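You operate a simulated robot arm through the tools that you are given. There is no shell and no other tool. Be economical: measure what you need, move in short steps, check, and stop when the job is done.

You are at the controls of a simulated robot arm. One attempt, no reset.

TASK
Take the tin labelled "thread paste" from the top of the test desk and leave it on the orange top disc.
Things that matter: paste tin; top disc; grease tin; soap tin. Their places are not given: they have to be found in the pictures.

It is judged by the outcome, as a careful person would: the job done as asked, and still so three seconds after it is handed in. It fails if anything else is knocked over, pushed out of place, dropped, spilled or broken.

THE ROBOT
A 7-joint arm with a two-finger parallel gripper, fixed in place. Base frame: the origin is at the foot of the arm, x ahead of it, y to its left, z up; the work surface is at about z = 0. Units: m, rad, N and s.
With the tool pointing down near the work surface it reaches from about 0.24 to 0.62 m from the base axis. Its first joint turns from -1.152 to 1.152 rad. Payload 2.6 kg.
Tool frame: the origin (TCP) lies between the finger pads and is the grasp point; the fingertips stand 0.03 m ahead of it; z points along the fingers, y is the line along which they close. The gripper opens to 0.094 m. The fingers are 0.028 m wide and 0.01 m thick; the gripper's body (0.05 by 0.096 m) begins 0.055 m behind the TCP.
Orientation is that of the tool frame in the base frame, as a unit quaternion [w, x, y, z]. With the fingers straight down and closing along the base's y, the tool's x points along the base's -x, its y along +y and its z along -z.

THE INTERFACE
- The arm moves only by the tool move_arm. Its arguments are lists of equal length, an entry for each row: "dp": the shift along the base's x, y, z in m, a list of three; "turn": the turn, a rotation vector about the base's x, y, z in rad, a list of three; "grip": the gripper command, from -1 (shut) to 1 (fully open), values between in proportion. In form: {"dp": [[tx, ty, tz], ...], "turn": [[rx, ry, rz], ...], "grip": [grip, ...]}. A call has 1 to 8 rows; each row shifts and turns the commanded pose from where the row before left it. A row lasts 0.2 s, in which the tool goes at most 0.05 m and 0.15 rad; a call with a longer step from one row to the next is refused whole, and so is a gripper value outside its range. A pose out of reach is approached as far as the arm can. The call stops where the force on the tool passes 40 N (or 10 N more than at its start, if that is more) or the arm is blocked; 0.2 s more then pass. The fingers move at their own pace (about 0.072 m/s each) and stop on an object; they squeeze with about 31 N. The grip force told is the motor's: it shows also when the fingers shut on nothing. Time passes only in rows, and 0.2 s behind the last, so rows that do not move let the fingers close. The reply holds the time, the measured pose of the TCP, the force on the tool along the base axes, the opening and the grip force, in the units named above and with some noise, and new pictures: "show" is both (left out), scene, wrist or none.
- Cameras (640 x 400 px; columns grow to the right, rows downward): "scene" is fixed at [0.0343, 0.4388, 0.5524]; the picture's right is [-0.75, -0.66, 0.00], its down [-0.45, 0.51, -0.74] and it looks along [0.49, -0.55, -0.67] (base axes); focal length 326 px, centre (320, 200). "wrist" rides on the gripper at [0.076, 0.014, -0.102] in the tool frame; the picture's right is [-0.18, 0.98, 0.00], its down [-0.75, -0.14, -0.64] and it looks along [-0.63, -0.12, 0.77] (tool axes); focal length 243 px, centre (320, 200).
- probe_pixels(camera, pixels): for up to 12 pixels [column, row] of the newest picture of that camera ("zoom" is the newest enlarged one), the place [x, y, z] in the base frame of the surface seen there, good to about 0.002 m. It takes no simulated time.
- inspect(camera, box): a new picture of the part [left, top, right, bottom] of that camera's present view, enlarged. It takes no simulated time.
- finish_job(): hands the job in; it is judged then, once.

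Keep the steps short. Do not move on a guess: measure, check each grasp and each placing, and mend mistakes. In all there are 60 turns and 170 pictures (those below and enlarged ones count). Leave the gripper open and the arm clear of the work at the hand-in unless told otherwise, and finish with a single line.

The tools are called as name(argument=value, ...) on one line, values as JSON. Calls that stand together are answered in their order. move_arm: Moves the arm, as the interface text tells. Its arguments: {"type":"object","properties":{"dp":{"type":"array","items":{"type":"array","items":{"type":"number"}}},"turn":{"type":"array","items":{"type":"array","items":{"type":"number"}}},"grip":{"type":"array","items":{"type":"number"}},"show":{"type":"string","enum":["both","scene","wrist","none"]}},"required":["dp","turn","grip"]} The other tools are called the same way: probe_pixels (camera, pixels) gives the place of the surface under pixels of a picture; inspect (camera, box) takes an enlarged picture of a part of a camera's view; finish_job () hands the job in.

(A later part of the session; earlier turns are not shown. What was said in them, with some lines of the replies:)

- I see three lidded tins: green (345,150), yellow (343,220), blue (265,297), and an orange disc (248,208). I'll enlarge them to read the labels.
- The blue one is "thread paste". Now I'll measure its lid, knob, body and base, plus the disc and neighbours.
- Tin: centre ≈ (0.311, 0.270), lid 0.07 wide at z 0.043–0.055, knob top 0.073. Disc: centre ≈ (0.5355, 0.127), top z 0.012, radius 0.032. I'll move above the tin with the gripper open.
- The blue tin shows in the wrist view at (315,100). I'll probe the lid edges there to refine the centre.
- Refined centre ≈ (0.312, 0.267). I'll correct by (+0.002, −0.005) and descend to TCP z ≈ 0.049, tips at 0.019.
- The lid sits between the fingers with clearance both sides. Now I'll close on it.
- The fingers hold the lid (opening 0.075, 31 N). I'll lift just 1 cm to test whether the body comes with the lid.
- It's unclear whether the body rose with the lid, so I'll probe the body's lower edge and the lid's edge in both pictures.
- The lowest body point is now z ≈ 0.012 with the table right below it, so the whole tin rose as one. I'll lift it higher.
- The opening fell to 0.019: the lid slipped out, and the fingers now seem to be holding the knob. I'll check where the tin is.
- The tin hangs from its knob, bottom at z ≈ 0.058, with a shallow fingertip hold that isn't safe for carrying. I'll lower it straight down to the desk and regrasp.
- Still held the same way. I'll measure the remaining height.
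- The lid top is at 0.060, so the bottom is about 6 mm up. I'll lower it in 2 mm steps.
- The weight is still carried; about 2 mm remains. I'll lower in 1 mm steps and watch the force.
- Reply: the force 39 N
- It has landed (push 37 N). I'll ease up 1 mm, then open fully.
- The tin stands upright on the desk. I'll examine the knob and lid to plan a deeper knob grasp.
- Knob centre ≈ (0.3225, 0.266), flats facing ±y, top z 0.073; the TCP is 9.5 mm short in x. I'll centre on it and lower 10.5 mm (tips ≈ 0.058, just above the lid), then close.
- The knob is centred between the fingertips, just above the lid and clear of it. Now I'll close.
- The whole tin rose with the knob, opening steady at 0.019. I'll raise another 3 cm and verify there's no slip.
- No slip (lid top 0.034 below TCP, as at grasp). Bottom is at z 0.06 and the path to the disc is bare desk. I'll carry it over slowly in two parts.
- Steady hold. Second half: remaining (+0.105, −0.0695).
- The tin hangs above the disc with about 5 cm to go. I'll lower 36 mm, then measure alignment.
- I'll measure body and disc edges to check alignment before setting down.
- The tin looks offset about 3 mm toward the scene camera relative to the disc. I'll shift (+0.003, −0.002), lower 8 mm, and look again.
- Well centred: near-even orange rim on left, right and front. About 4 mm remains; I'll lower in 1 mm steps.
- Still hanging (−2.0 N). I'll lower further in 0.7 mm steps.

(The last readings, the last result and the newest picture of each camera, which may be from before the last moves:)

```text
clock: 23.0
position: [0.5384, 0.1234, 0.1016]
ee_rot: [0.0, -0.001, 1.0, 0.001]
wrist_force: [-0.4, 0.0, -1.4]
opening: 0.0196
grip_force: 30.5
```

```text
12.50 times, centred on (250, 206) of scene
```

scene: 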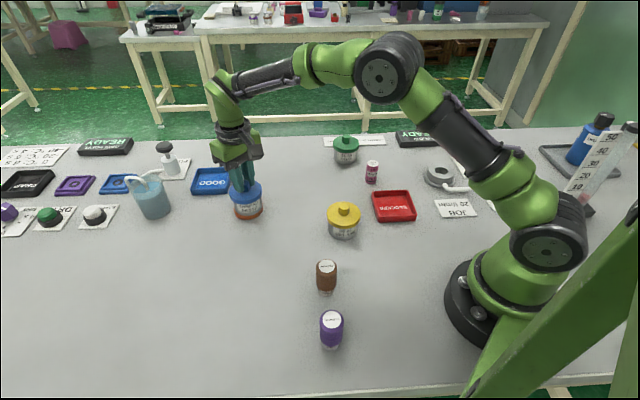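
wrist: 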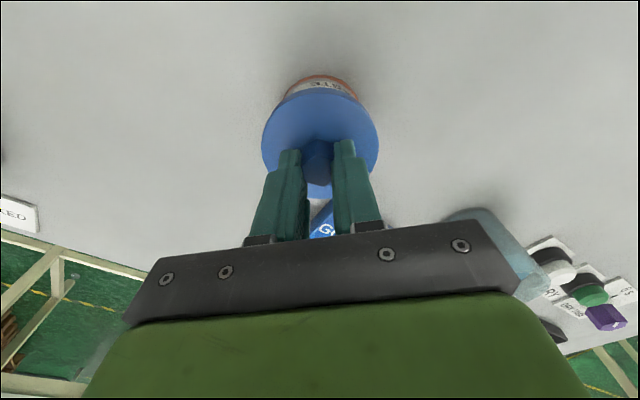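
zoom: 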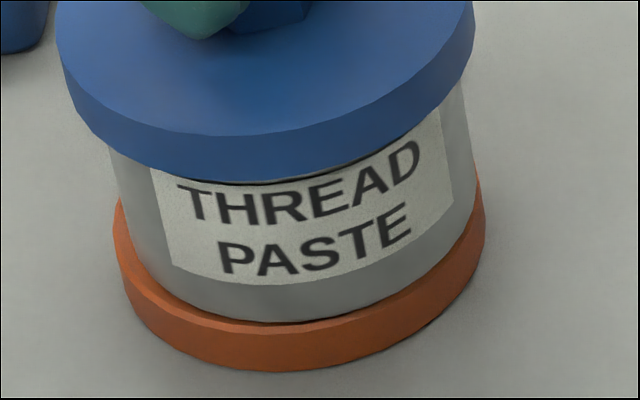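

The gap is nearly closed, under a millimetre or so. I'll go down 0.6 mm more, twice.

move_arm(dp=[[0, 0, -0.0006], [0, 0, 0]], turn=[[0, 0, 0], [0, 0, 0]], grip=[-1, -1], show="none")

inspect(camera="scene", box=[225, 190, 275, 222])

```text
clock: 23.6
position: [0.5393, 0.1243, 0.1001]
ee_rot: [0.002, 0.0, 1.0, 0.0]
wrist_force: [-1.3, -0.8, 5.9]
opening: 0.0193
grip_force: 31.5
```

```text
12.50 times, centred on (250, 206) of scene
```

zoom: 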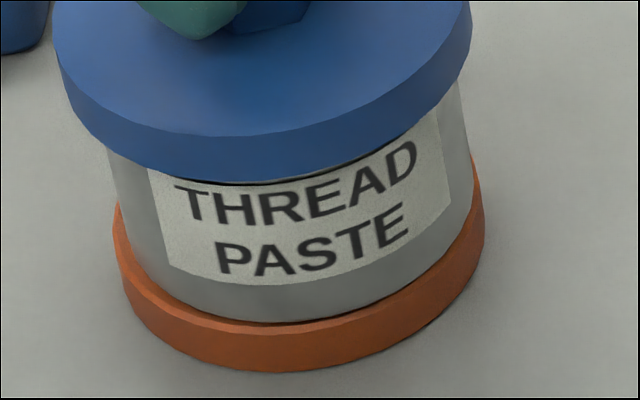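

The force flipped to +5.9 N, so the tin rests on the disc, centred. I'll open partly to free the knob.

move_arm(dp=[[0, 0, 0], [0, 0, 0], [0, 0, 0], [0, 0, 0]], turn=[[0, 0, 0], [0, 0, 0], [0, 0, 0], [0, 0, 0]], grip=[-0.5, -0.1, -0.1, -0.1])

```text
clock: 24.6
position: [0.5382, 0.1244, 0.1005]
ee_rot: [0.0, 0.0, 1.0, 0.001]
wrist_force: [-0.5, -0.8, -0.2]
opening: 0.0426
grip_force: 0.2
```

scene: 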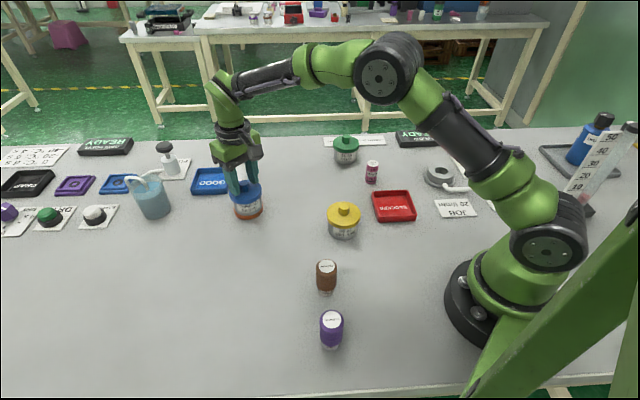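
wrist: 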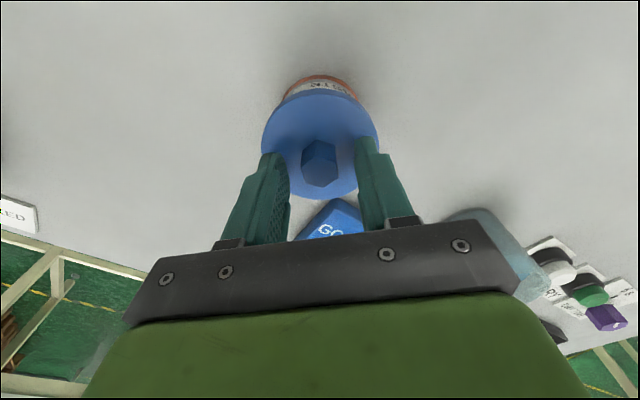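

The knob is free between the fingers. I'll rise straight up, then open fully once clear.

move_arm(dp=[[0, 0, 0.01], [0, 0, 0.02], [0, 0, 0.03], [0, 0, 0.04], [0, 0, 0.04], [-0.04, 0, 0.02], [-0.04, 0, 0.01], [0, 0, 0]], turn=[[0, 0, 0], [0, 0, 0], [0, 0, 0], [0, 0, 0], [0, 0, 0], [0, 0, 0], [0, 0, 0], [0, 0, 0]], grip=[-0.1, -0.1, -0.1, 1, 1, 1, 1, 1])

inspect(camera="scene", box=[215, 170, 285, 225])

```text
clock: 26.4
position: [0.4585, 0.124, 0.2693]
ee_rot: [0.0, -0.001, 1.0, 0.0]
wrist_force: [-0.1, -0.2, 0.6]
opening: 0.0939
grip_force: 0.1
```

scene: 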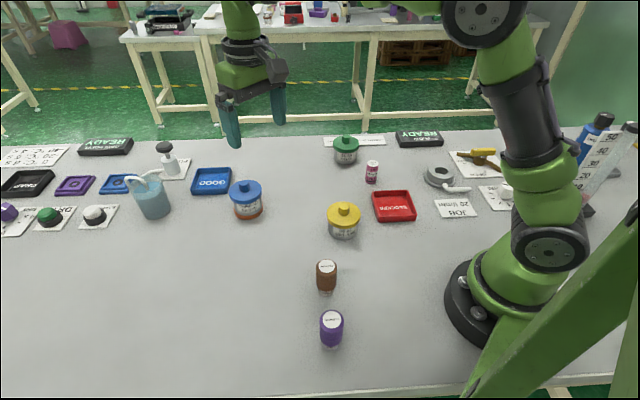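
wrist: 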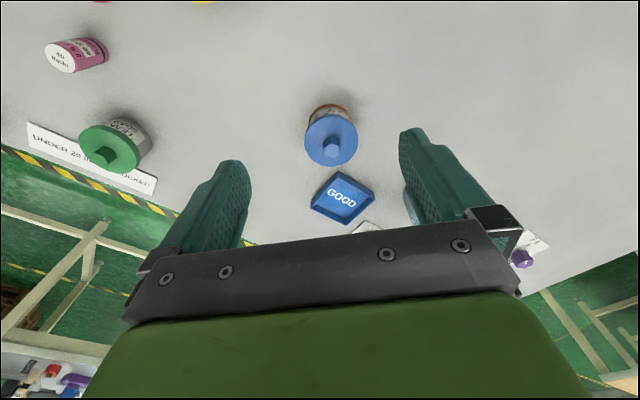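

```text
7.27 times, centred on (250, 198) of scene
```

zoom: 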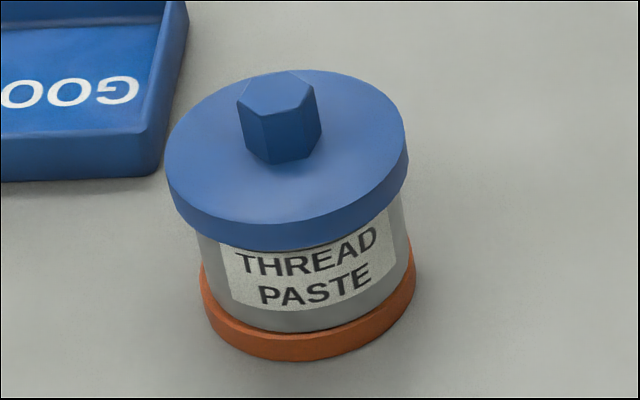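

The tin stands upright and level on the orange disc. The other items haven't moved, the gripper is open and the arm is clear, so I'm handing in.

finish_job()

```text
The job is handed in.
```

The "thread paste" tin is standing upright on the orange top disc, and nothing else was moved; it slipped once in the first lift, so I set it back on the desk and carried it by its knob.
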